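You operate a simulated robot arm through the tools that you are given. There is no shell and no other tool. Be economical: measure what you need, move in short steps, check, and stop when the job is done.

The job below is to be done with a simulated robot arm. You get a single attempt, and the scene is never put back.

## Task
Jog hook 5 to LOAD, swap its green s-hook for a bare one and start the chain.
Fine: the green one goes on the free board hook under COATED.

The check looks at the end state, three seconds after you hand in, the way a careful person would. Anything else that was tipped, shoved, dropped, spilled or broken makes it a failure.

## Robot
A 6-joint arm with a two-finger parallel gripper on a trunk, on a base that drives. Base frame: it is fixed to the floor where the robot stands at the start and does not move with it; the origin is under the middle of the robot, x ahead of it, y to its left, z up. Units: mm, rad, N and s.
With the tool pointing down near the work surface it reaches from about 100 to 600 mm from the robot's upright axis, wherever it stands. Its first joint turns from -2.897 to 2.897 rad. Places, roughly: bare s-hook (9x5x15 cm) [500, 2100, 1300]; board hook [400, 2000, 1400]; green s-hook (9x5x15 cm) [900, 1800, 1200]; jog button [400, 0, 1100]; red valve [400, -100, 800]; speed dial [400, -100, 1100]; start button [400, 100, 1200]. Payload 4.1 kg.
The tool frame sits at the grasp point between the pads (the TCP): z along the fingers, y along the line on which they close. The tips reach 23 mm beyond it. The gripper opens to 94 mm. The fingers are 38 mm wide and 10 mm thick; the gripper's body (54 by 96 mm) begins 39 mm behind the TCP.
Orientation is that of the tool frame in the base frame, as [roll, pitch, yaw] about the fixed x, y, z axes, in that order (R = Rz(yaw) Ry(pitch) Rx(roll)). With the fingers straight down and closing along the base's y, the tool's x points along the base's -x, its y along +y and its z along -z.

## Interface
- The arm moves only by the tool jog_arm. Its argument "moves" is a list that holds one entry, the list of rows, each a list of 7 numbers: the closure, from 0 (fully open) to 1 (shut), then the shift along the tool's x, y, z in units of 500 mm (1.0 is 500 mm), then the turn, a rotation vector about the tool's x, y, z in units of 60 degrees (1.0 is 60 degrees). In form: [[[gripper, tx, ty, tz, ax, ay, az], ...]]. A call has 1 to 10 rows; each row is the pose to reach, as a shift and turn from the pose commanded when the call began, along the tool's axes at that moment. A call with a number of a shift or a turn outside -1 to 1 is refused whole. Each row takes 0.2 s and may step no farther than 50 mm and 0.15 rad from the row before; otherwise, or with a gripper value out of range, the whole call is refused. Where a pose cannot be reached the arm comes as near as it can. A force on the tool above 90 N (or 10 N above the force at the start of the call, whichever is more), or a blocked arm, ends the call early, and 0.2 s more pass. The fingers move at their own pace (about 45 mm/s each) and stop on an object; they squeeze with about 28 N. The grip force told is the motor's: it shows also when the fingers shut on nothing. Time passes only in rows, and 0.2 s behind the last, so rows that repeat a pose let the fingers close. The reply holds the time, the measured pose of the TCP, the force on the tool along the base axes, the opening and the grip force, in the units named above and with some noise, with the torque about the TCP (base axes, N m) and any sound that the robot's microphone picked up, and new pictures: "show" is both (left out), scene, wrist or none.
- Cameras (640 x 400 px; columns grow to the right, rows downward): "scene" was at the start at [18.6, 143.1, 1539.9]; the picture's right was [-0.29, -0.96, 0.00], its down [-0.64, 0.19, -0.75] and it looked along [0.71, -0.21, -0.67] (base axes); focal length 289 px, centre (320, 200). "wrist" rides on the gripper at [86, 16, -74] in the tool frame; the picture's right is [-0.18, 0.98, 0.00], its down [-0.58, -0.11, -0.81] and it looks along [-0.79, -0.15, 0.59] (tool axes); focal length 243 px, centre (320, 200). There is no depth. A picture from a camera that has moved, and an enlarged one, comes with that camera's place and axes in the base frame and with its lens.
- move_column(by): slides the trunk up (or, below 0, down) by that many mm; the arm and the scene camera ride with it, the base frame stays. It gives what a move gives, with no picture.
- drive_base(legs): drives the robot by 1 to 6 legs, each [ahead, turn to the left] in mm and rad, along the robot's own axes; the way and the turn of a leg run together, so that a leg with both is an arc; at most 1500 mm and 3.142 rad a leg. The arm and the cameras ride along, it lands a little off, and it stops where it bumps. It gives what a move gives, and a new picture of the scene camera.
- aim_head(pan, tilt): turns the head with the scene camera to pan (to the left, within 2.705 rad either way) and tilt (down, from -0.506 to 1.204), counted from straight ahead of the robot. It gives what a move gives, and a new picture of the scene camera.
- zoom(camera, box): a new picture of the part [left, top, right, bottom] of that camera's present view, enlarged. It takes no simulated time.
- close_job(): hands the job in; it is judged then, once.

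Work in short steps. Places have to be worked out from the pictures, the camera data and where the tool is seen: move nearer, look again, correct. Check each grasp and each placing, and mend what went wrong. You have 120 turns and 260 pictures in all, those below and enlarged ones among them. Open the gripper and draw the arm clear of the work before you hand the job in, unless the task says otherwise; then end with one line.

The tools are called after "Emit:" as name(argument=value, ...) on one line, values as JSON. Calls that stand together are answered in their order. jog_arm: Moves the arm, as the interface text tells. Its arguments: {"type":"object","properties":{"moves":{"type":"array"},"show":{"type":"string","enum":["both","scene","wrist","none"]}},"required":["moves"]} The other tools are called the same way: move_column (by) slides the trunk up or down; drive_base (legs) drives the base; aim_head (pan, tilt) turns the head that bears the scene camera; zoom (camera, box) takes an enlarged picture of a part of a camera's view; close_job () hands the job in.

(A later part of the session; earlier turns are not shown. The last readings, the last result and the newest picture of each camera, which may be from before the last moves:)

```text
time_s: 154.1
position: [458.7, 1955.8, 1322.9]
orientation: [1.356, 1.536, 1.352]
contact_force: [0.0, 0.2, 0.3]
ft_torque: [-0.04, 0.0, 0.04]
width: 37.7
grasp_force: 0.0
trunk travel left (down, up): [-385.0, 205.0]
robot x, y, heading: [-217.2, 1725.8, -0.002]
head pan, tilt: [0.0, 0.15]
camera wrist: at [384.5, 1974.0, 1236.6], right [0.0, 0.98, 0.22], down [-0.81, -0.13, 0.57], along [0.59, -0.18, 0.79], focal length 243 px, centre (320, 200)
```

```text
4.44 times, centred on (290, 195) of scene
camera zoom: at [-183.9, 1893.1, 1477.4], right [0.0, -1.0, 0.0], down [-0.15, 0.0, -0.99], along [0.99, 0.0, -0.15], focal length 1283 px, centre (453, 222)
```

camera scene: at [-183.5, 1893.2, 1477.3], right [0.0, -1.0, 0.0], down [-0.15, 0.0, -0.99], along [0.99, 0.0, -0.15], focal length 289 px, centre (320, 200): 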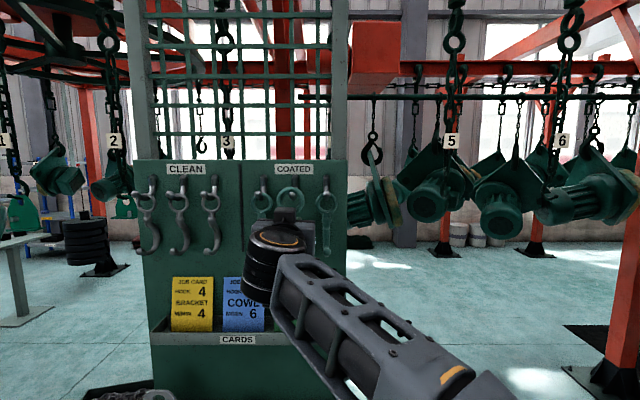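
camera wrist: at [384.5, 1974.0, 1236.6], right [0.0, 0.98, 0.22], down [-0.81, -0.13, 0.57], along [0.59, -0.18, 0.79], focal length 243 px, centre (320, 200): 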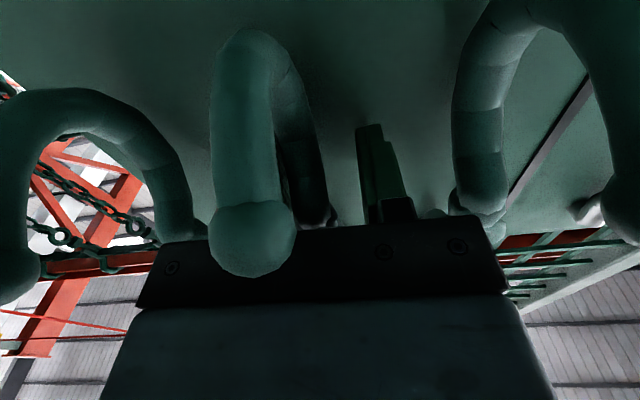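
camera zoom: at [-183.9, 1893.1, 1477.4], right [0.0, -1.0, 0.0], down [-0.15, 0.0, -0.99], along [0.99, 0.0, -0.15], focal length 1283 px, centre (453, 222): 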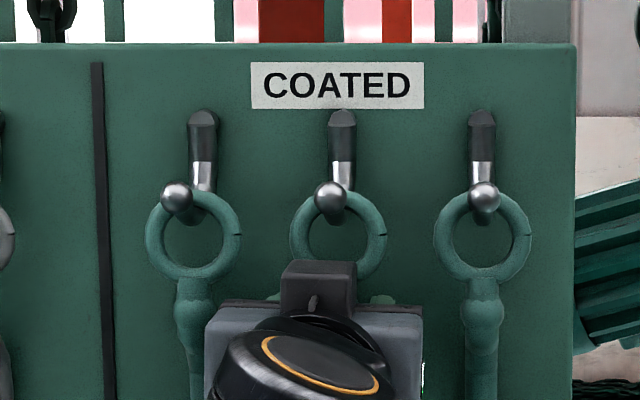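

It hangs on the free COATED hook. Open slightly more and withdraw straight back 110 mm.

Emit:
jog_arm(moves=[[[0.5, 0, -0.004, 0, 0, 0, 0], [0.5, 0, -0.006, 0, 0, 0, 0], [0.5, 0, -0.006, -0.03, 0, 0, 0], [0.5, 0, -0.006, -0.07, 0, 0, 0], [0.5, 0, -0.006, -0.12, 0, 0, 0], [0.5, 0, -0.006, -0.17, 0, 0, 0], [0.5, 0, -0.006, -0.22, 0, 0, 0]]])

Emit:
zoom(camera="scene", box=[120, 150, 340, 270])

```text
time_s: 155.7
position: [348.9, 1953.4, 1321.7]
orientation: [1.36, 1.536, 1.357]
contact_force: [0.1, 0.3, -0.2]
ft_torque: [0.04, -0.04, 0.01]
width: 46.7
grasp_force: 0.0
trunk travel left (down, up): [-385.0, 205.0]
robot x, y, heading: [-216.1, 1727.3, -0.003]
head pan, tilt: [0.0, 0.15]
camera scene: at [-184.0, 1893.0, 1477.4], right [0.0, -1.0, 0.0], down [-0.15, 0.0, -0.99], along [0.99, 0.0, -0.15], focal length 289 px, centre (320, 200)
camera wrist: at [274.9, 1971.9, 1236.1], right [0.0, 0.98, 0.22], down [-0.81, -0.13, 0.57], along [0.59, -0.18, 0.79], focal length 243 px, centre (320, 200)
```

scene: 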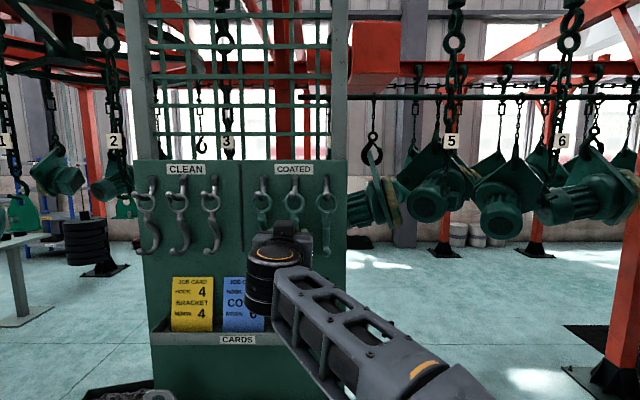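
wrist: 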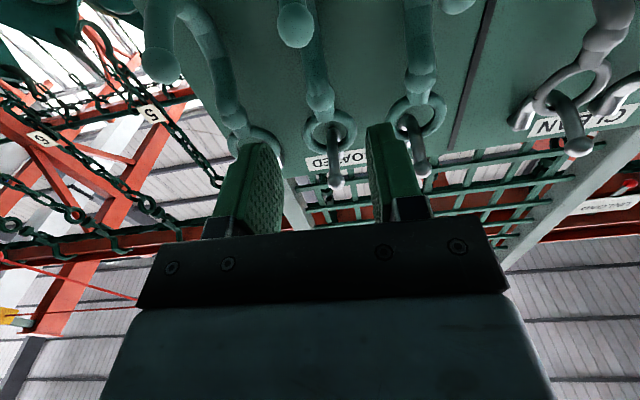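

```text
2.91 times, centred on (230, 210) of scene
camera zoom: at [-184.0, 1893.0, 1477.4], right [0.0, -1.0, 0.0], down [-0.15, 0.0, -0.99], along [0.99, 0.0, -0.15], focal length 840 px, centre (582, 171)
```

zoom: 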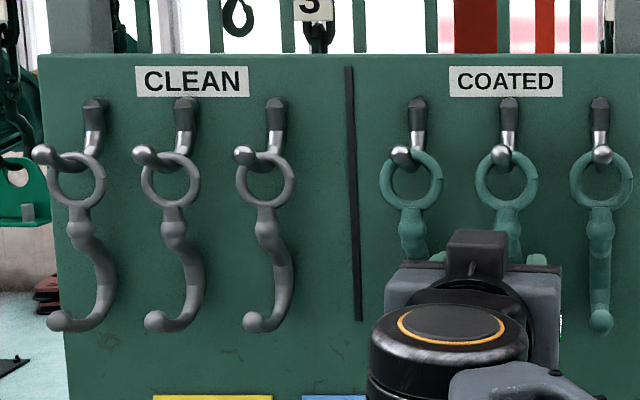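

Green is hung. The nearest bare one (rightmost CLEAN) has ring (453,2136,1376). I shift the robot ~180 mm left via back–turn–forward–turn.

Emit:
drive_base(legs=[[-250, 0], [0, 0.8], [250, 0], [0, -0.8]])

Emit:
zoom(camera="scene", box=[180, 130, 480, 300])

Emit:
jog_arm(moves=[[[0.55, 0, 0, 0, 0, 0, 0]]], show="wrist")

```text
time_s: 163.2
position: [262.3, 2127.9, 1322.7]
orientation: [1.362, 1.536, 1.353]
contact_force: [0.7, -0.1, 0.1]
ft_torque: [0.06, 0.0, -0.04]
width: 46.6
grasp_force: 0.0
trunk travel left (down, up): [-385.0, 205.0]
robot x, y, heading: [-306.4, 1905.9, -0.007]
head pan, tilt: [0.0, 0.15]
camera scene: at [-271.3, 2072.3, 1477.4], right [-0.01, -1.0, 0.0], down [-0.15, 0.0, -0.99], along [0.99, -0.01, -0.15], focal length 289 px, centre (320, 200)
```

scene: 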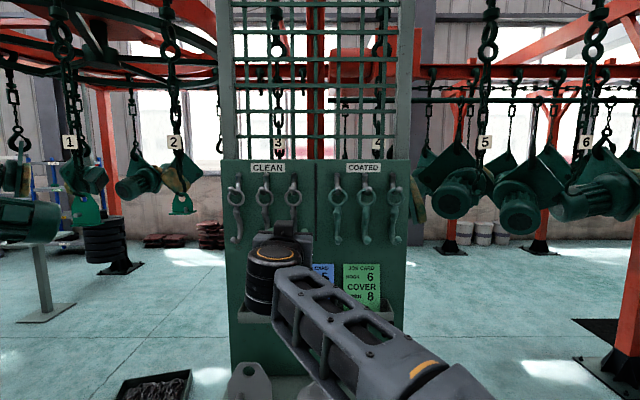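

```text
2.13 times, centred on (330, 215) of scene
camera zoom: at [-271.3, 2072.3, 1477.4], right [-0.01, -1.0, 0.0], down [-0.15, 0.0, -0.99], along [0.99, -0.01, -0.15], focal length 616 px, centre (299, 168)
```

zoom: 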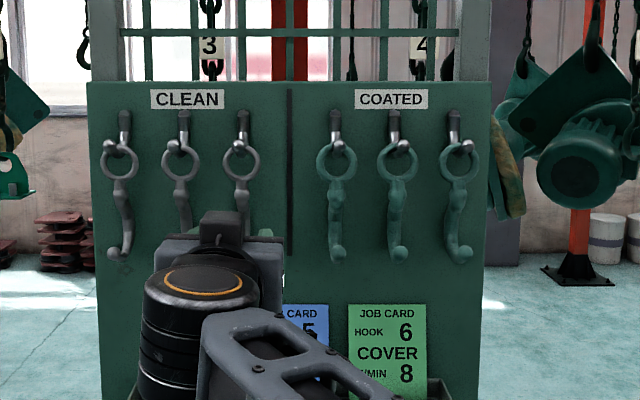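

```text
time_s: 163.6
position: [262.4, 2128.5, 1322.1]
orientation: [1.364, 1.536, 1.356]
contact_force: [0.0, 0.7, -0.5]
ft_torque: [0.01, -0.03, -0.04]
width: 42.4
grasp_force: 0.0
trunk travel left (down, up): [-385.0, 205.0]
robot x, y, heading: [-301.1, 1905.1, -0.012]
head pan, tilt: [0.0, 0.15]
camera wrist: at [188.5, 2148.0, 1236.0], right [0.01, 0.98, 0.22], down [-0.81, -0.12, 0.57], along [0.58, -0.18, 0.79], focal length 243 px, centre (320, 200)
```

wrist: 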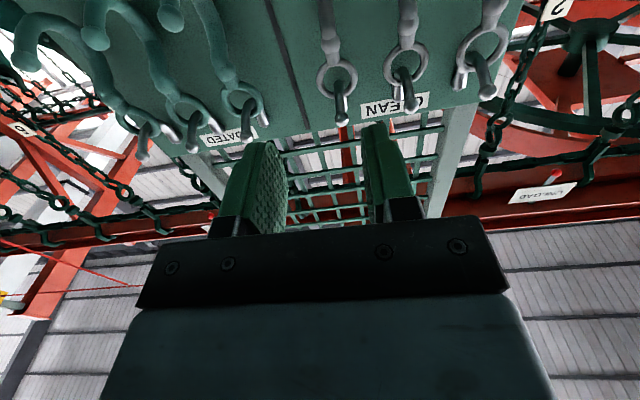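

Ring confirmed at (453,2136,1376). Drive ahead 90 mm with a small left correction, then check the wrist.

Emit:
drive_base(legs=[[90, 0.01]])

Emit:
jog_arm(moves=[[[0.55, 0, 0, 0, 0, 0, 0]]], show="wrist")

Emit:
zoom(camera="scene", box=[200, 130, 360, 290])

```text
time_s: 164.7
position: [350.7, 2133.7, 1322.0]
orientation: [1.369, 1.536, 1.374]
contact_force: [0.2, -0.5, 0.3]
ft_torque: [-0.03, 0.01, 0.03]
width: 42.2
grasp_force: 0.0
trunk travel left (down, up): [-385.0, 205.0]
robot x, y, heading: [-211.8, 1903.4, 0.008]
head pan, tilt: [0.0, 0.15]
camera scene: at [-182.8, 2072.7, 1477.4], right [0.0, -1.0, 0.0], down [-0.15, 0.0, -0.99], along [0.99, 0.0, -0.15], focal length 289 px, centre (320, 200)
```

scene: 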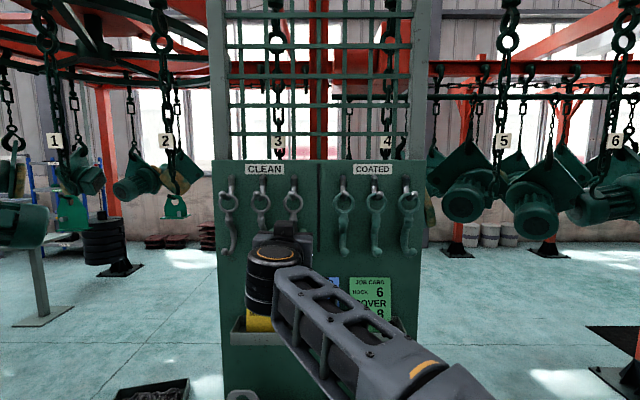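

```text
time_s: 165.1
position: [349.3, 2136.0, 1321.4]
orientation: [1.369, 1.536, 1.37]
contact_force: [0.1, 0.3, 1.3]
ft_torque: [-0.03, 0.01, -0.03]
width: 42.2
grasp_force: 0.0
trunk travel left (down, up): [-385.0, 205.0]
robot x, y, heading: [-214.3, 1902.8, 0.008]
head pan, tilt: [0.0, 0.15]
camera wrist: at [276.0, 2153.1, 1235.9], right [0.0, 0.98, 0.22], down [-0.81, -0.13, 0.57], along [0.59, -0.17, 0.79], focal length 243 px, centre (320, 200)
```

wrist: 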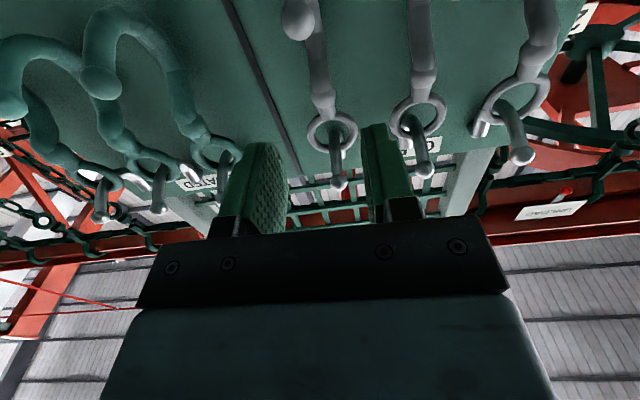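

```text
2.50 times, centred on (280, 210) of scene
camera zoom: at [-183.1, 2072.6, 1477.4], right [0.0, -1.0, 0.0], down [-0.15, 0.0, -0.99], along [0.99, 0.0, -0.15], focal length 722 px, centre (420, 175)
```

zoom: 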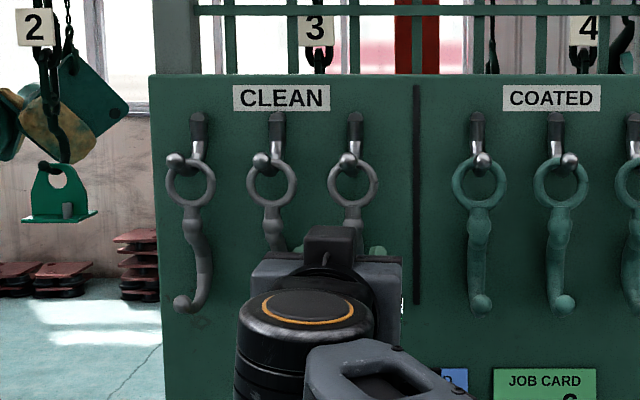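

Aligned at y≈2135. Advance to x≈461 with fingers straddling the shank.

Emit:
jog_arm(moves=[[[0.55, 0, -0.002, 0.05, 0, 0, 0], [0.55, 0, -0.002, 0.1, 0, 0, 0], [0.55, 0, -0.002, 0.14, 0, 0, 0], [0.55, 0, -0.002, 0.18, 0, 0, 0], [0.55, 0, -0.002, 0.222, 0, 0, 0], [0.55, 0, -0.002, 0.222, 0, 0, 0]]], show="wrist")

Emit:
zoom(camera="scene", box=[230, 150, 330, 240])

```text
time_s: 166.5
position: [461.6, 2134.0, 1322.4]
orientation: [1.373, 1.536, 1.372]
contact_force: [-0.2, -0.2, -0.6]
ft_torque: [0.0, 0.01, 0.01]
width: 42.2
grasp_force: 0.1
trunk travel left (down, up): [-385.0, 205.0]
robot x, y, heading: [-214.4, 1906.9, 0.005]
head pan, tilt: [0.0, 0.15]
camera wrist: at [387.6, 2152.6, 1236.6], right [0.0, 0.98, 0.22], down [-0.81, -0.13, 0.57], along [0.59, -0.17, 0.79], focal length 243 px, centre (320, 200)
```

wrist: 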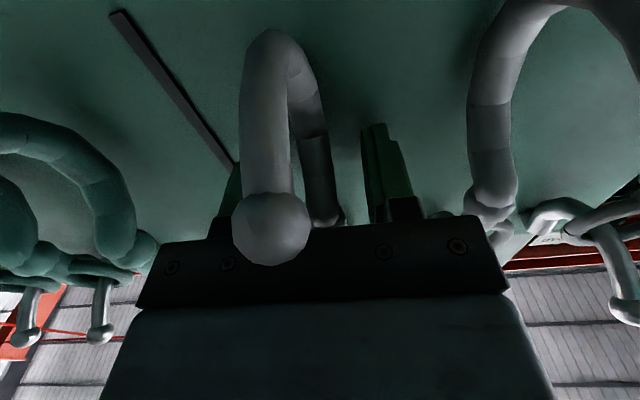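

```text
4.44 times, centred on (280, 195) of scene
camera zoom: at [-182.8, 2072.7, 1477.4], right [0.0, -1.0, 0.0], down [-0.15, 0.0, -0.99], along [0.99, 0.0, -0.15], focal length 1283 px, centre (498, 222)
```

zoom: 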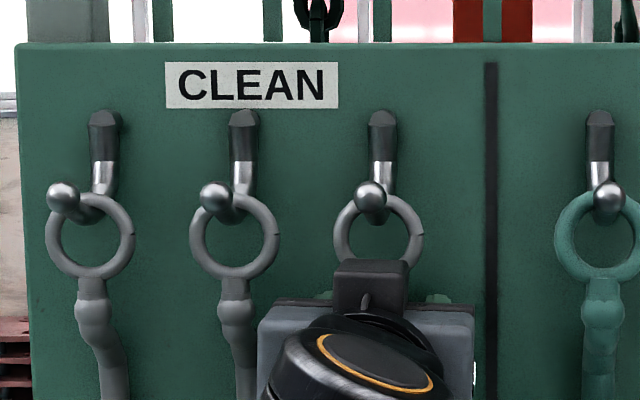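

The shank lies between the pads. Close.

Emit:
jog_arm(moves=[[[0.7, 0, 0, 0, 0, 0, 0], [0.85, 0, 0, 0, 0, 0, 0], [1, 0, 0, 0, 0, 0, 0], [1, 0, 0, 0, 0, 0, 0], [1, 0, 0, 0, 0, 0, 0]]], show="wrist")

Emit:
zoom(camera="scene", box=[230, 150, 330, 240])

```text
time_s: 167.7
position: [461.0, 2134.6, 1322.8]
orientation: [1.365, 1.536, 1.367]
contact_force: [0.2, 0.4, 0.5]
ft_torque: [-0.03, 0.06, -0.01]
width: 15.7
grasp_force: 28.1
trunk travel left (down, up): [-385.0, 205.0]
robot x, y, heading: [-215.2, 1906.2, 0.006]
head pan, tilt: [0.0, 0.15]
camera wrist: at [387.3, 2152.6, 1236.7], right [0.0, 0.98, 0.22], down [-0.81, -0.13, 0.57], along [0.59, -0.17, 0.79], focal length 243 px, centre (320, 200)
```

wrist: 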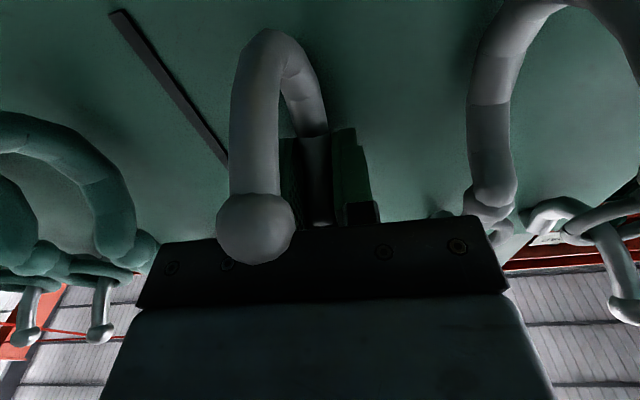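

```text
4.44 times, centred on (280, 195) of scene
camera zoom: at [-182.9, 2072.7, 1477.4], right [0.0, -1.0, 0.0], down [-0.15, 0.0, -0.99], along [0.99, 0.0, -0.15], focal length 1283 px, centre (498, 222)
```

zoom: 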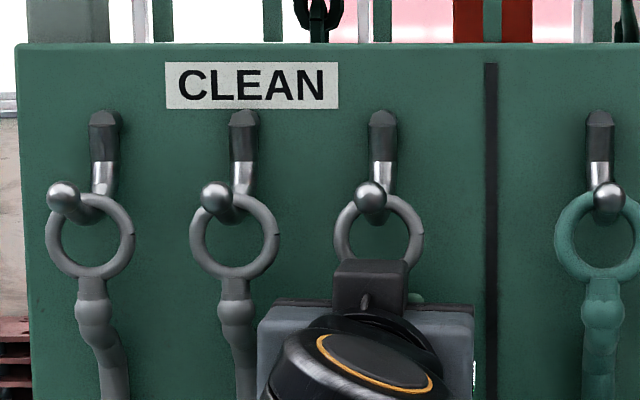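

Gripped. Lift and retract along the peg's curve, first half.

Emit:
jog_arm(moves=[[[1, -0.008, 0, 0, 0, 0, 0], [1, -0.016, 0, 0, 0, 0, 0], [1, -0.02, 0, -0.016, 0, 0, 0], [1, -0.026, 0, -0.036, 0, 0, 0], [1, -0.026, 0, -0.036, 0, 0, 0]]], show="none")

Emit:
zoom(camera="scene", box=[230, 150, 330, 240])

```text
time_s: 168.9
position: [443.6, 2132.4, 1336.1]
orientation: [1.378, 1.537, 1.38]
contact_force: [0.3, -0.1, -1.4]
ft_torque: [0.02, -0.01, -0.03]
width: 15.4
grasp_force: 28.3
trunk travel left (down, up): [-385.0, 205.0]
robot x, y, heading: [-214.7, 1910.5, 0.005]
head pan, tilt: [0.0, 0.15]
```

```text
4.44 times, centred on (280, 195) of scene
camera zoom: at [-182.9, 2072.7, 1477.4], right [0.0, -1.0, 0.0], down [-0.15, 0.0, -0.99], along [0.99, 0.0, -0.15], focal length 1283 px, centre (498, 222)
```

zoom: 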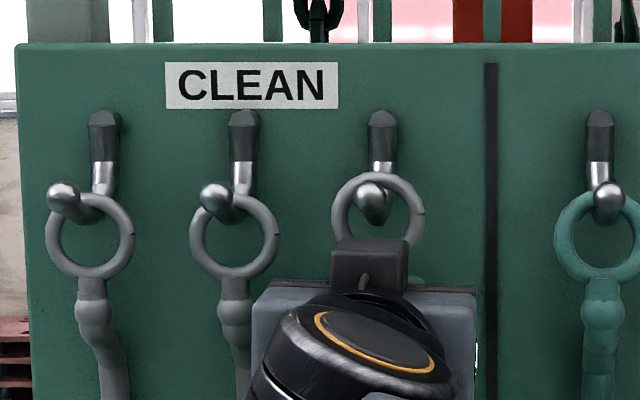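

Zoom in tighter.

Emit:
zoom(camera="scene", box=[295, 180, 335, 215])

Emit:
zoom(camera="scene", box=[270, 170, 310, 205])

```text
11.43 times, centred on (315, 198) of scene
camera zoom: at [-182.9, 2072.7, 1477.4], right [0.0, -1.0, 0.0], down [-0.15, 0.0, -0.99], along [0.99, 0.0, -0.15], focal length 3298 px, centre (377, 229)
```

zoom: 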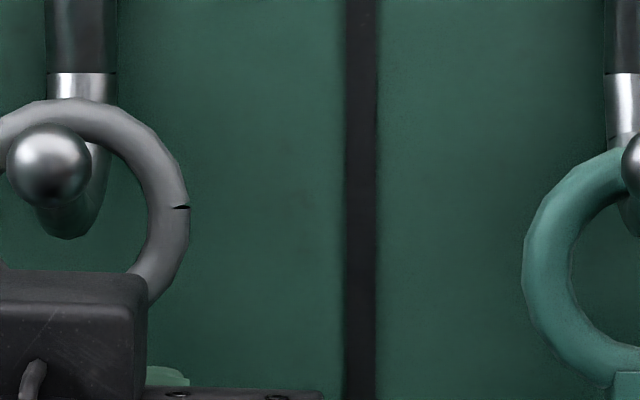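

```text
11.43 times, centred on (290, 188) of scene
camera zoom: at [-182.9, 2072.7, 1477.4], right [0.0, -1.0, 0.0], down [-0.15, 0.0, -0.99], along [0.99, 0.0, -0.15], focal length 3298 px, centre (663, 343)
```

zoom: 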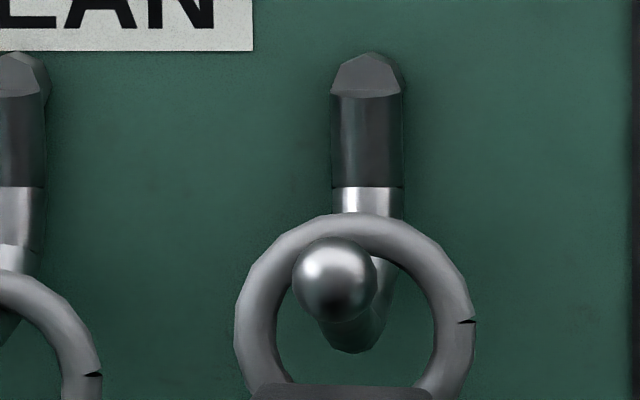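

Tip needs ~9–10 mm more rise; continue up and back past it.

Emit:
jog_arm(moves=[[[1, -0.01, 0.002, -0.006, 0, 0, 0], [1, -0.02, 0.004, -0.014, 0, 0, 0], [1, -0.021, 0.004, -0.026, 0, 0, 0], [1, -0.021, 0.004, -0.04, 0, 0, 0], [1, -0.021, 0.004, -0.055, 0, 0, 0]]], show="none")

Emit:
zoom(camera="scene", box=[270, 170, 310, 205])

```text
time_s: 170.1
position: [415.6, 2134.4, 1345.0]
orientation: [1.382, 1.537, 1.381]
contact_force: [0.5, -1.1, -2.5]
ft_torque: [0.0, -0.04, 0.0]
width: 15.2
grasp_force: 28.6
trunk travel left (down, up): [-385.0, 205.0]
robot x, y, heading: [-212.0, 1904.5, 0.004]
head pan, tilt: [0.0, 0.15]
```

```text
11.43 times, centred on (290, 188) of scene
camera zoom: at [-182.8, 2072.7, 1477.4], right [0.0, -1.0, 0.0], down [-0.15, 0.0, -0.99], along [0.99, 0.0, -0.15], focal length 3298 px, centre (663, 343)
```

zoom: 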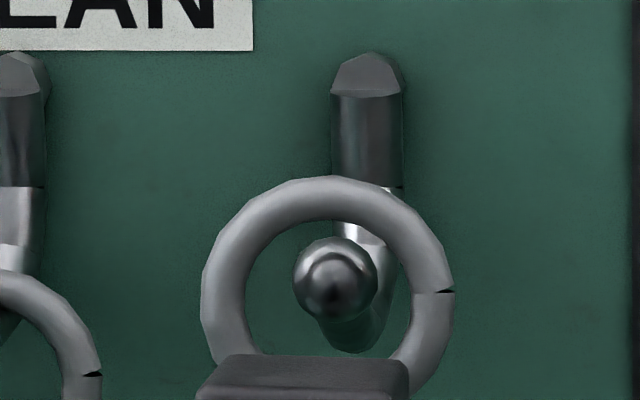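

Cleanly centred. Withdraw another 90 mm.

Emit:
jog_arm(moves=[[[1, 0, 0, -0.04, 0, 0, 0], [1, 0, 0, -0.09, 0, 0, 0], [1, 0, 0, -0.14, 0, 0, 0], [1, 0, 0, -0.18, 0, 0, 0]]])

Emit:
zoom(camera="scene", box=[200, 130, 420, 270])

```text
time_s: 171.1
position: [325.0, 2135.8, 1344.8]
orientation: [1.357, 1.538, 1.359]
contact_force: [0.0, -0.1, -1.6]
ft_torque: [0.03, -0.03, 0.02]
width: 15.3
grasp_force: 27.9
trunk travel left (down, up): [-385.0, 205.0]
robot x, y, heading: [-212.7, 1903.9, 0.005]
head pan, tilt: [0.0, 0.15]
camera scene: at [-183.0, 2072.6, 1477.4], right [0.0, -1.0, 0.0], down [-0.15, 0.0, -0.99], along [0.99, 0.0, -0.15], focal length 289 px, centre (320, 200)
camera wrist: at [250.6, 2154.4, 1259.4], right [0.0, 0.98, 0.22], down [-0.81, -0.13, 0.57], along [0.59, -0.17, 0.79], focal length 243 px, centre (320, 200)
```

scene: 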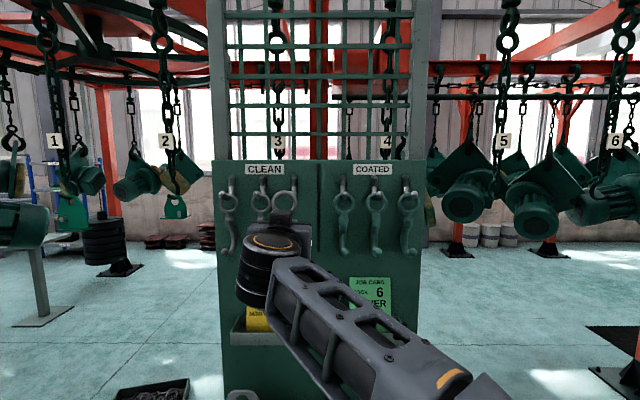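
wrist: 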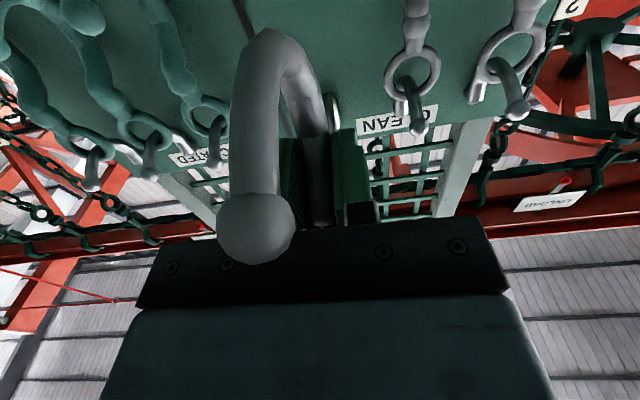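

```text
2.86 times, centred on (310, 200) of scene
camera zoom: at [-183.0, 2072.6, 1477.4], right [0.0, -1.0, 0.0], down [-0.15, 0.0, -0.99], along [0.99, 0.0, -0.15], focal length 825 px, centre (349, 200)
```

zoom: 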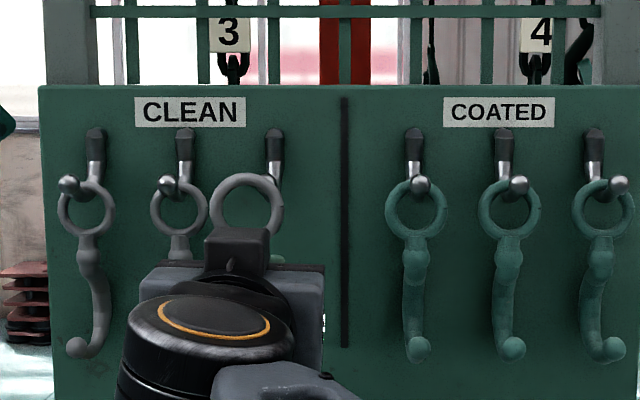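

The bare s-hook is held (ring at TCP+(−8,−1,+52)); three greens hang under COATED. Now drive back to LOAD.

Emit:
drive_base(legs=[[-117, 0], [0, -1.433], [630, 0], [0, 1.428], [250, 0]])

Emit:
aim_head(pan=0.0, tilt=0.05)

```text
time_s: 183.9
position: [547.1, 1504.7, 1346.6]
orientation: [1.373, 1.537, 1.371]
contact_force: [0.3, -0.6, -2.1]
ft_torque: [0.01, -0.02, -0.03]
width: 15.4
grasp_force: 27.5
trunk travel left (down, up): [-385.0, 205.0]
robot x, y, heading: [7.6, 1277.5, -0.006]
head pan, tilt: [0.0, 0.15]
camera scene: at [38.6, 1444.7, 1477.4], right [0.0, -1.0, 0.0], down [-0.15, 0.0, -0.99], along [0.99, 0.0, -0.15], focal length 289 px, centre (320, 200)
```

scene: 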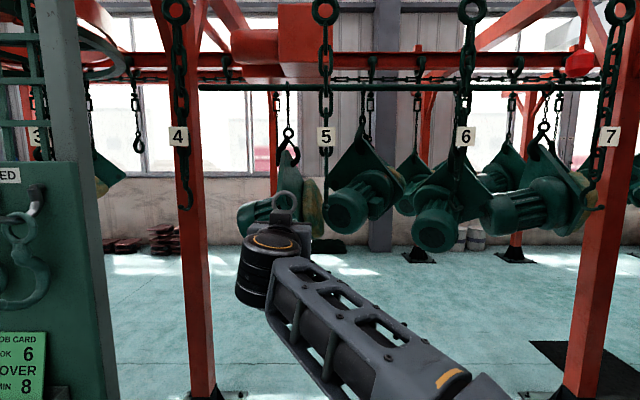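

```text
time_s: 184.6
position: [546.9, 1504.6, 1345.1]
orientation: [1.374, 1.535, 1.371]
contact_force: [0.8, -0.3, -1.5]
ft_torque: [0.03, -0.02, -0.01]
width: 15.2
grasp_force: 27.9
trunk travel left (down, up): [-385.0, 205.0]
robot x, y, heading: [5.7, 1281.3, -0.004]
head pan, tilt: [0.0, 0.051]
camera scene: at [36.9, 1444.7, 1486.5], right [0.0, -1.0, 0.0], down [-0.05, 0.0, -1.0], along [1.0, 0.0, -0.05], focal length 289 px, centre (320, 200)
```

scene: 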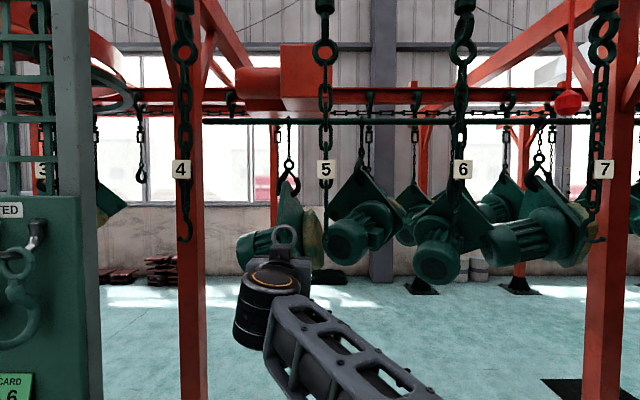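

Lower the tool and shift right to line up with hook 5 (J tip expected ≈(852,1430,1336)), then drive ahead 150 mm.

Emit:
jog_arm(moves=[[[1, 0.03, -0.036, 0, 0, 0, 0], [1, 0.06, -0.072, 0, 0, 0, 0], [1, 0.09, -0.108, 0, 0, 0, 0], [1, 0.12, -0.144, 0, 0, 0, 0], [1, 0.12, -0.144, 0, 0, 0, 0]]], show="none")

Emit:
drive_base(legs=[[165, 0.004]])

Emit:
zoom(camera="scene", box=[270, 180, 370, 280])

Emit:
jog_arm(moves=[[[1, 0, 0, 0, 0, 0, 0]]], show="wrist")

```text
time_s: 185.8
position: [547.9, 1436.0, 1282.2]
orientation: [1.376, 1.536, 1.375]
contact_force: [0.4, -1.0, -1.6]
ft_torque: [-0.02, 0.0, 0.02]
width: 15.3
grasp_force: 28.3
trunk travel left (down, up): [-385.0, 205.0]
robot x, y, heading: [11.1, 1276.5, 0.001]
head pan, tilt: [0.0, 0.051]
```

```text
time_s: 187.2
position: [711.9, 1436.6, 1282.3]
orientation: [1.379, 1.537, 1.374]
contact_force: [-0.8, -0.3, -1.0]
ft_torque: [0.01, -0.03, -0.03]
width: 15.4
grasp_force: 28.6
trunk travel left (down, up): [-385.0, 205.0]
robot x, y, heading: [169.3, 1277.9, -0.005]
head pan, tilt: [0.0, 0.051]
camera scene: at [201.0, 1444.4, 1486.5], right [0.0, -1.0, 0.0], down [-0.05, 0.0, -1.0], along [1.0, 0.0, -0.05], focal length 289 px, centre (320, 200)
```

scene: 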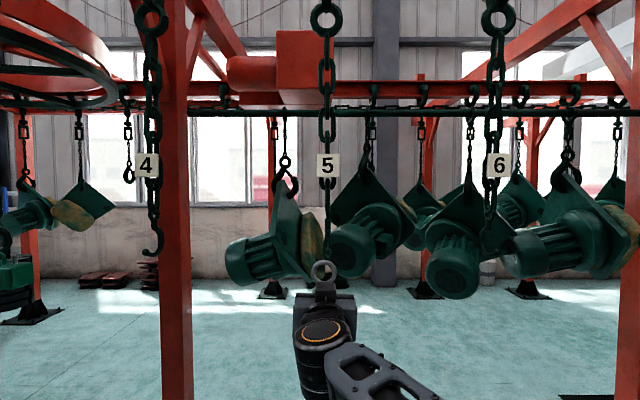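

```text
4.00 times, centred on (320, 230) of scene
camera zoom: at [201.0, 1444.4, 1486.5], right [0.0, -1.0, 0.0], down [-0.05, 0.0, -1.0], along [1.0, 0.0, -0.05], focal length 1154 px, centre (320, 80)
```

zoom: 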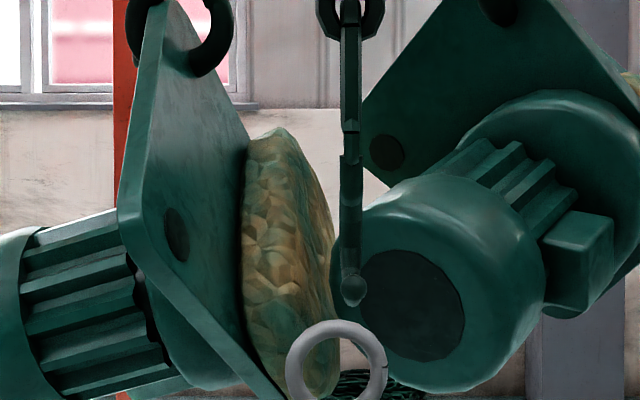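

```text
time_s: 187.6
position: [711.4, 1436.8, 1282.5]
orientation: [1.391, 1.535, 1.389]
contact_force: [0.0, 0.2, -1.7]
ft_torque: [0.0, -0.01, -0.03]
width: 15.7
grasp_force: 28.0
trunk travel left (down, up): [-385.0, 205.0]
robot x, y, heading: [169.5, 1281.3, -0.008]
head pan, tilt: [0.0, 0.051]
camera wrist: at [637.6, 1454.8, 1196.0], right [0.0, 0.98, 0.22], down [-0.81, -0.13, 0.57], along [0.59, -0.18, 0.79], focal length 243 px, centre (320, 200)
```

wrist: 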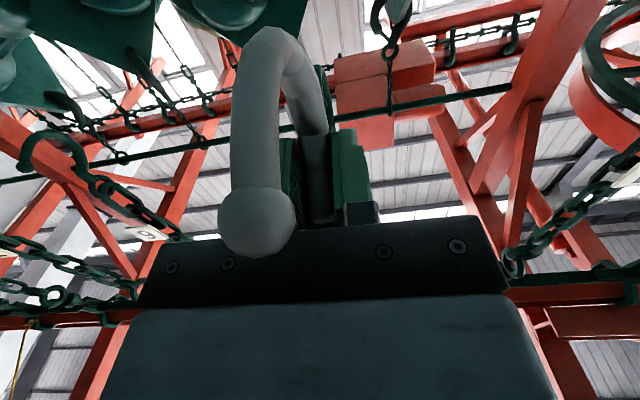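

Ring (703,1437,1336), J tip (852,1425,1335): heights match; shift −12 in y. I drive 60 mm ahead, then correct y.

Emit:
drive_base(legs=[[60, 0.004]])

Emit:
jog_arm(moves=[[[1, 0, -0.012, 0.02, 0, 0, 0], [1, 0, -0.024, 0.06, 0, 0, 0], [1, 0, -0.024, 0.09, 0, 0, 0], [1, 0, -0.024, 0.09, 0, 0, 0]]], show="none")

Emit:
zoom(camera="scene", box=[290, 220, 360, 290])

```text
time_s: 188.6
position: [770.6, 1438.2, 1281.5]
orientation: [1.391, 1.535, 1.389]
contact_force: [0.4, 0.2, -1.0]
ft_torque: [-0.01, -0.02, 0.0]
width: 15.5
grasp_force: 28.1
trunk travel left (down, up): [-385.0, 205.0]
robot x, y, heading: [226.6, 1275.1, -0.001]
head pan, tilt: [0.0, 0.051]
camera scene: at [259.2, 1444.6, 1486.5], right [0.0, -1.0, 0.0], down [-0.05, 0.0, -1.0], along [1.0, 0.0, -0.05], focal length 289 px, centre (320, 200)
```

scene: 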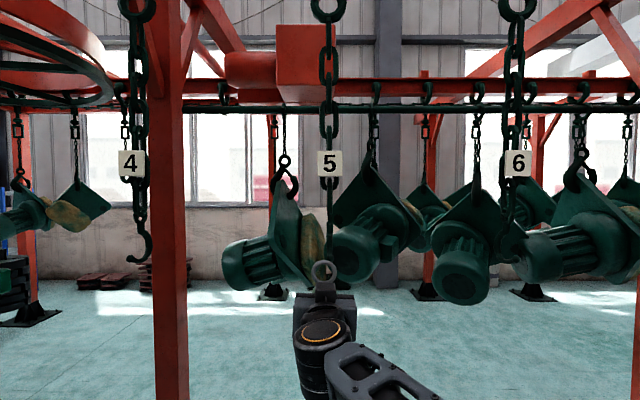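

```text
time_s: 189.6
position: [816.1, 1425.9, 1281.4]
orientation: [1.39, 1.536, 1.385]
contact_force: [-0.1, -0.1, -1.6]
ft_torque: [0.01, -0.03, 0.0]
width: 15.3
grasp_force: 28.1
trunk travel left (down, up): [-385.0, 205.0]
robot x, y, heading: [224.0, 1277.3, 0.005]
head pan, tilt: [0.0, 0.051]
```

```text
5.71 times, centred on (325, 255) of scene
camera zoom: at [259.0, 1444.6, 1486.5], right [0.0, -1.0, 0.0], down [-0.05, 0.0, -1.0], along [1.0, 0.0, -0.05], focal length 1649 px, centre (291, -114)
```

zoom: 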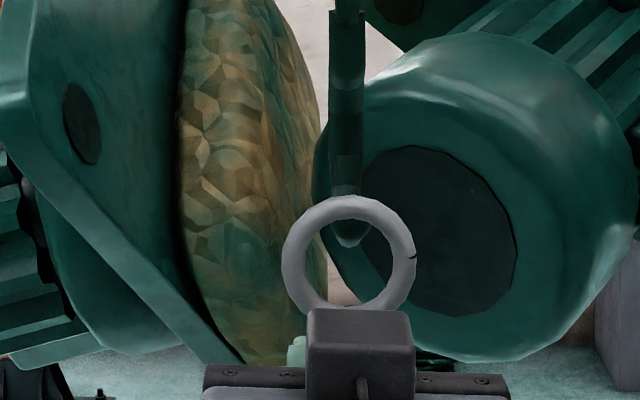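

Aligned within 2 mm. Advance 55 mm so the ring passes over the tip.

Emit:
jog_arm(moves=[[[1, 0, -0.002, 0.03, 0, 0, 0], [1, 0, -0.002, 0.06, 0, 0, 0], [1, 0, -0.002, 0.085, 0, 0, 0], [1, 0, -0.002, 0.11, 0, 0, 0], [1, 0, -0.002, 0.11, 0, 0, 0]]], show="none")

Emit:
zoom(camera="scene", box=[290, 220, 360, 290])

```text
time_s: 190.8
position: [871.5, 1426.4, 1281.8]
orientation: [1.385, 1.537, 1.387]
contact_force: [-0.4, -0.6, -1.9]
ft_torque: [0.0, -0.06, -0.02]
width: 15.3
grasp_force: 28.4
trunk travel left (down, up): [-385.0, 205.0]
robot x, y, heading: [229.3, 1275.5, 0.003]
head pan, tilt: [0.0, 0.051]
```

```text
5.71 times, centred on (325, 255) of scene
camera zoom: at [259.0, 1444.6, 1486.5], right [0.0, -1.0, 0.0], down [-0.05, 0.0, -1.0], along [1.0, 0.0, -0.05], focal length 1649 px, centre (291, -114)
```

zoom: 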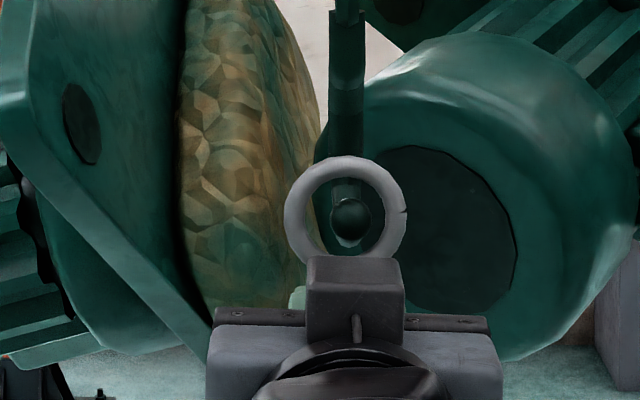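

Tip is inside the ring. Follow the curve down and in.

Emit:
jog_arm(moves=[[[1, 0.012, 0, 0.01, 0, 0, 0], [1, 0.024, 0, 0.024, 0, 0, 0], [1, 0.036, 0, 0.036, 0, 0, 0], [1, 0.046, 0, 0.044, 0, 0, 0], [1, 0.046, 0, 0.044, 0, 0, 0]]], show="none")

Emit:
zoom(camera="scene", box=[290, 220, 360, 290])

```text
time_s: 191.9
position: [892.4, 1424.9, 1260.5]
orientation: [1.393, 1.537, 1.392]
contact_force: [-0.7, 0.7, -2.3]
ft_torque: [0.03, 0.0, 0.02]
width: 15.3
grasp_force: 27.8
trunk travel left (down, up): [-385.0, 205.0]
robot x, y, heading: [230.6, 1275.8, 0.0]
head pan, tilt: [0.0, 0.051]
```

```text
5.71 times, centred on (325, 255) of scene
camera zoom: at [259.0, 1444.6, 1486.5], right [0.0, -1.0, 0.0], down [-0.05, 0.0, -1.0], along [1.0, 0.0, -0.05], focal length 1649 px, centre (291, -114)
```

zoom: 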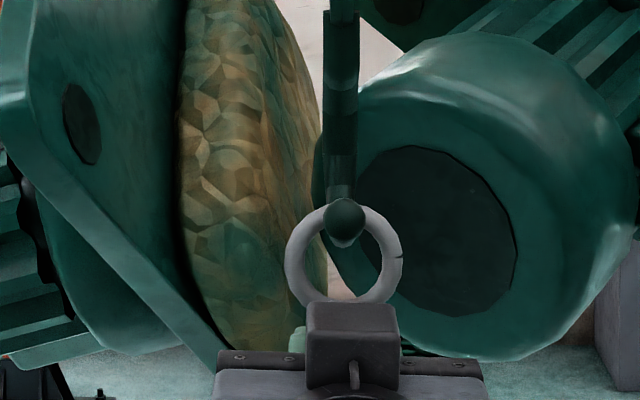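

Ring is on the chain hook. Lower 3 mm and release gently.

Emit:
jog_arm(moves=[[[1, 0.006, 0, 0.004, 0, 0, 0], [0.9, 0.008, 0, 0.004, 0, 0, 0], [0.75, 0.008, 0, 0.004, 0, 0, 0], [0.6, 0.008, 0, 0.004, 0, 0, 0], [0.45, 0.008, 0, 0.004, 0, 0, 0], [0.45, 0.008, 0, 0.004, 0, 0, 0]]], show="wrist")

Emit:
zoom(camera="scene", box=[290, 220, 360, 290])

```text
time_s: 193.3
position: [894.0, 1425.6, 1255.5]
orientation: [1.381, 1.536, 1.381]
contact_force: [-0.6, 0.0, -0.2]
ft_torque: [-0.02, 0.01, 0.03]
width: 51.9
grasp_force: 0.0
trunk travel left (down, up): [-385.0, 205.0]
robot x, y, heading: [226.7, 1279.6, 0.002]
head pan, tilt: [0.0, 0.051]
camera wrist: at [819.6, 1444.2, 1169.8], right [0.0, 0.98, 0.22], down [-0.81, -0.13, 0.57], along [0.59, -0.18, 0.79], focal length 243 px, centre (320, 200)
```

wrist: 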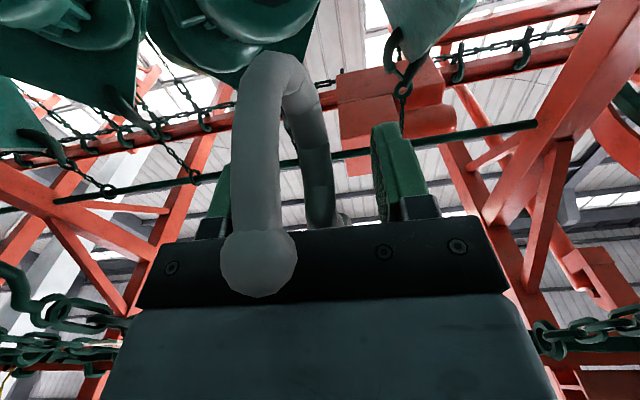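

```text
5.71 times, centred on (325, 255) of scene
camera zoom: at [258.8, 1444.5, 1486.5], right [0.0, -1.0, 0.0], down [-0.05, 0.0, -1.0], along [1.0, 0.0, -0.05], focal length 1649 px, centre (291, -114)
```

zoom: 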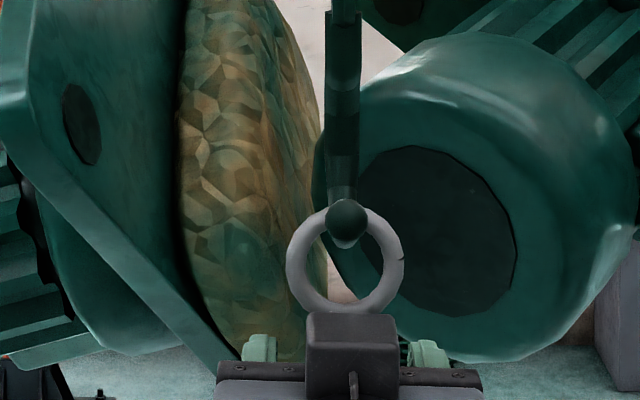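

It hangs. Withdraw straight back 120 mm and check.

Emit:
jog_arm(moves=[[[0.35, 0, 0, 0, 0, 0, 0], [0.35, 0, 0, -0.03, 0, 0, 0], [0.35, 0, 0, -0.07, 0, 0, 0], [0.35, 0, 0, -0.12, 0, 0, 0], [0.35, 0, 0, -0.18, 0, 0, 0], [0.35, 0, 0, -0.24, 0, 0, 0]]], show="wrist")

Emit:
zoom(camera="scene", box=[270, 200, 380, 310])

```text
time_s: 194.8
position: [774.8, 1425.1, 1253.5]
orientation: [1.366, 1.535, 1.366]
contact_force: [0.5, 0.2, -0.2]
ft_torque: [-0.04, -0.04, -0.01]
width: 61.1
grasp_force: 0.0
trunk travel left (down, up): [-385.0, 205.0]
robot x, y, heading: [228.0, 1279.9, 0.002]
head pan, tilt: [0.0, 0.051]
camera wrist: at [700.0, 1444.1, 1168.5], right [0.0, 0.98, 0.22], down [-0.81, -0.13, 0.57], along [0.59, -0.18, 0.79], focal length 243 px, centre (320, 200)
```

wrist: 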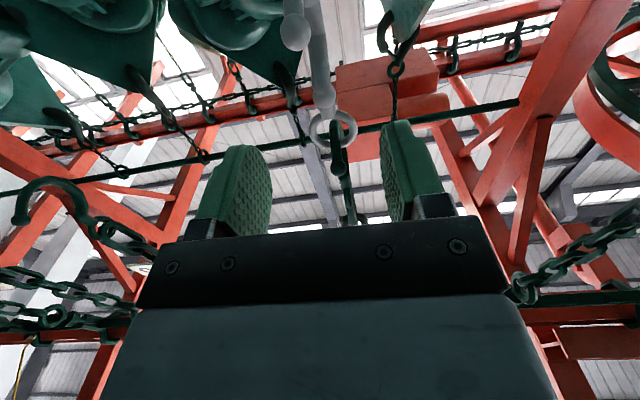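

```text
3.64 times, centred on (325, 255) of scene
camera zoom: at [258.7, 1444.4, 1486.6], right [0.0, -1.0, 0.0], down [-0.05, 0.0, -1.0], along [1.0, 0.0, -0.05], focal length 1050 px, centre (302, 0)
```

zoom: 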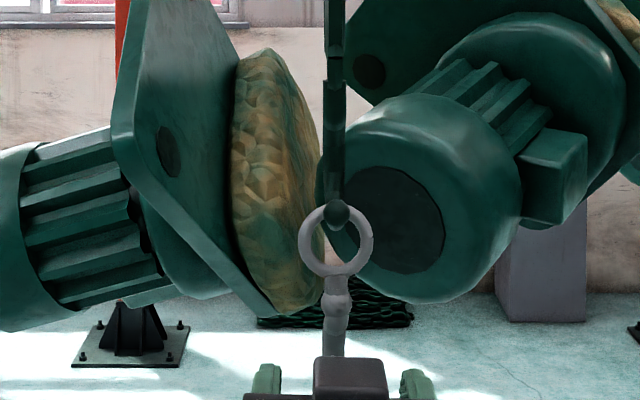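

Bare s-hook hangs on hook 5. Now back away and drive to the panel for START, closing the fingers on the way.

Emit:
drive_base(legs=[[-430, 0], [0, -1.67], [1342, 0], [0, 1.668]])

Emit:
jog_arm(moves=[[[1, 0, 0, 0, 0, 0, 0], [1, 0, 0, 0, 0, 0, 0], [1, 0, 0, 0, 0, 0, 0], [1, 0, 0, 0, 0, 0, 0]]], show="none")

Emit:
aim_head(pan=-0.1, tilt=0.25)

```text
time_s: 211.8
position: [220.6, 94.7, 1254.0]
orientation: [1.383, 1.536, 1.392]
contact_force: [0.6, 0.4, 0.8]
ft_torque: [0.0, 0.02, 0.0]
width: 61.3
grasp_force: 0.0
trunk travel left (down, up): [-385.0, 205.0]
robot x, y, heading: [-320.8, -61.0, 0.014]
head pan, tilt: [0.0, 0.051]
camera scene: at [-295.3, 106.9, 1486.5], right [0.02, -1.0, 0.0], down [-0.05, 0.0, -1.0], along [1.0, 0.02, -0.05], focal length 289 px, centre (320, 200)
```

scene: 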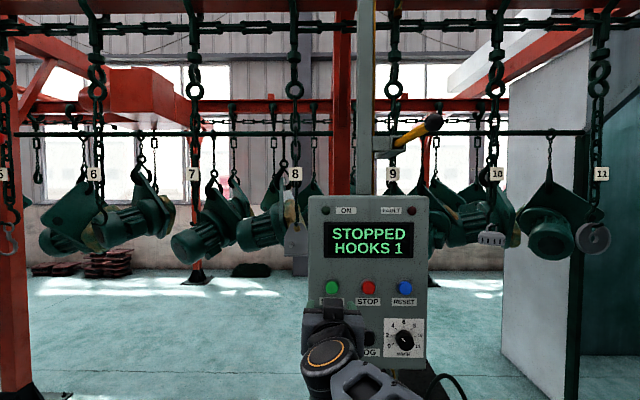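

```text
time_s: 212.8
position: [220.6, 95.2, 1254.4]
orientation: [1.38, 1.535, 1.394]
contact_force: [0.9, 0.6, 0.4]
ft_torque: [0.0, 0.0, 0.0]
width: 0.0
grasp_force: 27.7
trunk travel left (down, up): [-385.0, 205.0]
robot x, y, heading: [-321.0, -58.8, 0.013]
head pan, tilt: [0.0, 0.051]
```

```text
time_s: 213.5
position: [221.6, 94.2, 1254.6]
orientation: [1.379, 1.535, 1.392]
contact_force: [0.2, 0.9, -0.8]
ft_torque: [-0.01, -0.01, 0.02]
width: 0.0
grasp_force: 27.6
trunk travel left (down, up): [-385.0, 205.0]
robot x, y, heading: [-321.6, -61.9, 0.019]
head pan, tilt: [-0.099, 0.25]
camera scene: at [-293.3, 97.7, 1468.2], right [-0.08, -1.0, 0.0], down [-0.25, 0.02, -0.97], along [0.97, -0.08, -0.25], focal length 289 px, centre (320, 200)
```

scene: 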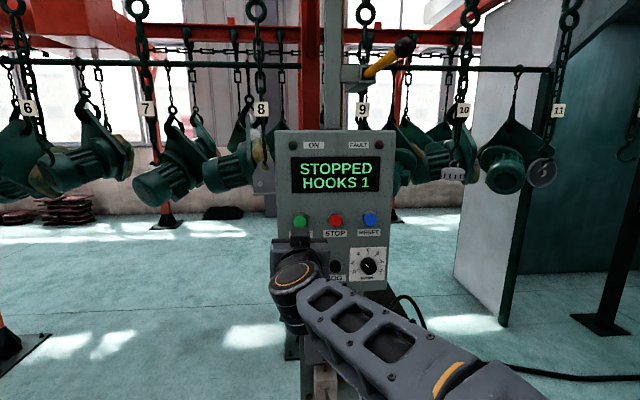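

START at (409,91,1235). Drive ahead 120 mm, lower 19 mm.

Emit:
drive_base(legs=[[120, -0.012]])

Emit:
jog_arm(moves=[[[1, 0.02, 0, 0, 0, 0, 0], [1, 0.036, 0, 0, 0, 0, 0], [1, 0.036, 0, 0, 0, 0, 0]]])

```text
time_s: 214.8
position: [343.0, 89.5, 1255.1]
orientation: [1.385, 1.536, 1.387]
contact_force: [-0.6, 0.8, -0.2]
ft_torque: [-0.01, 0.02, -0.01]
width: 0.0
grasp_force: 28.3
trunk travel left (down, up): [-385.0, 205.0]
robot x, y, heading: [-204.3, -57.8, 0.007]
head pan, tilt: [-0.099, 0.25]
camera scene: at [-171.5, 98.6, 1468.1], right [-0.09, -1.0, 0.0], down [-0.25, 0.02, -0.97], along [0.96, -0.09, -0.25], focal length 289 px, centre (320, 200)
```

scene: 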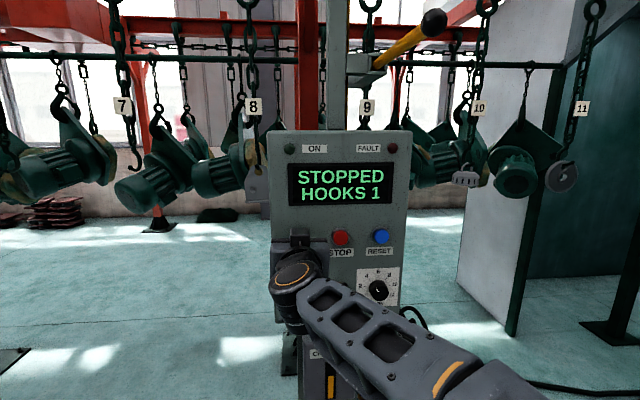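

```text
time_s: 215.6
position: [342.1, 92.6, 1236.2]
orientation: [1.388, 1.535, 1.388]
contact_force: [0.3, -0.2, 0.4]
ft_torque: [0.01, 0.02, -0.02]
width: 0.1
grasp_force: 28.5
trunk travel left (down, up): [-385.0, 205.0]
robot x, y, heading: [-203.2, -59.8, 0.001]
head pan, tilt: [-0.099, 0.25]
camera scene: at [-171.6, 98.6, 1468.1], right [-0.09, -1.0, 0.0], down [-0.25, 0.02, -0.97], along [0.96, -0.09, -0.25], focal length 289 px, centre (320, 200)
camera wrist: at [268.2, 109.9, 1151.0], right [0.0, 0.98, 0.22], down [-0.81, -0.13, 0.57], along [0.59, -0.17, 0.79], focal length 243 px, centre (320, 200)
```

scene: 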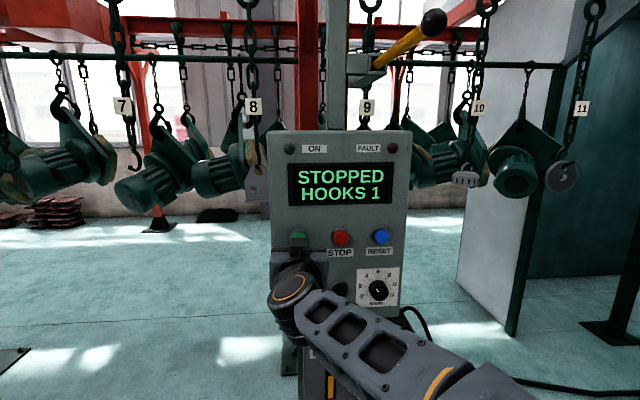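
wrist: 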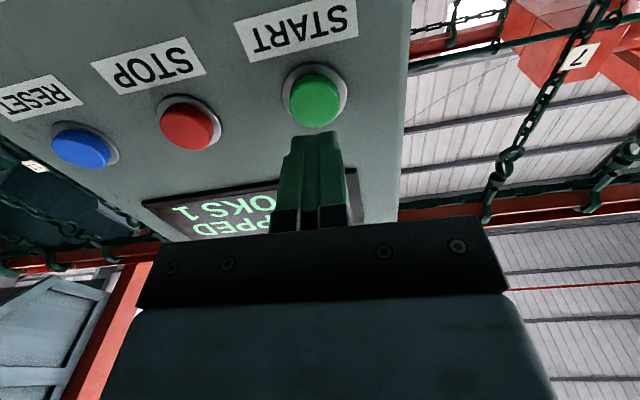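

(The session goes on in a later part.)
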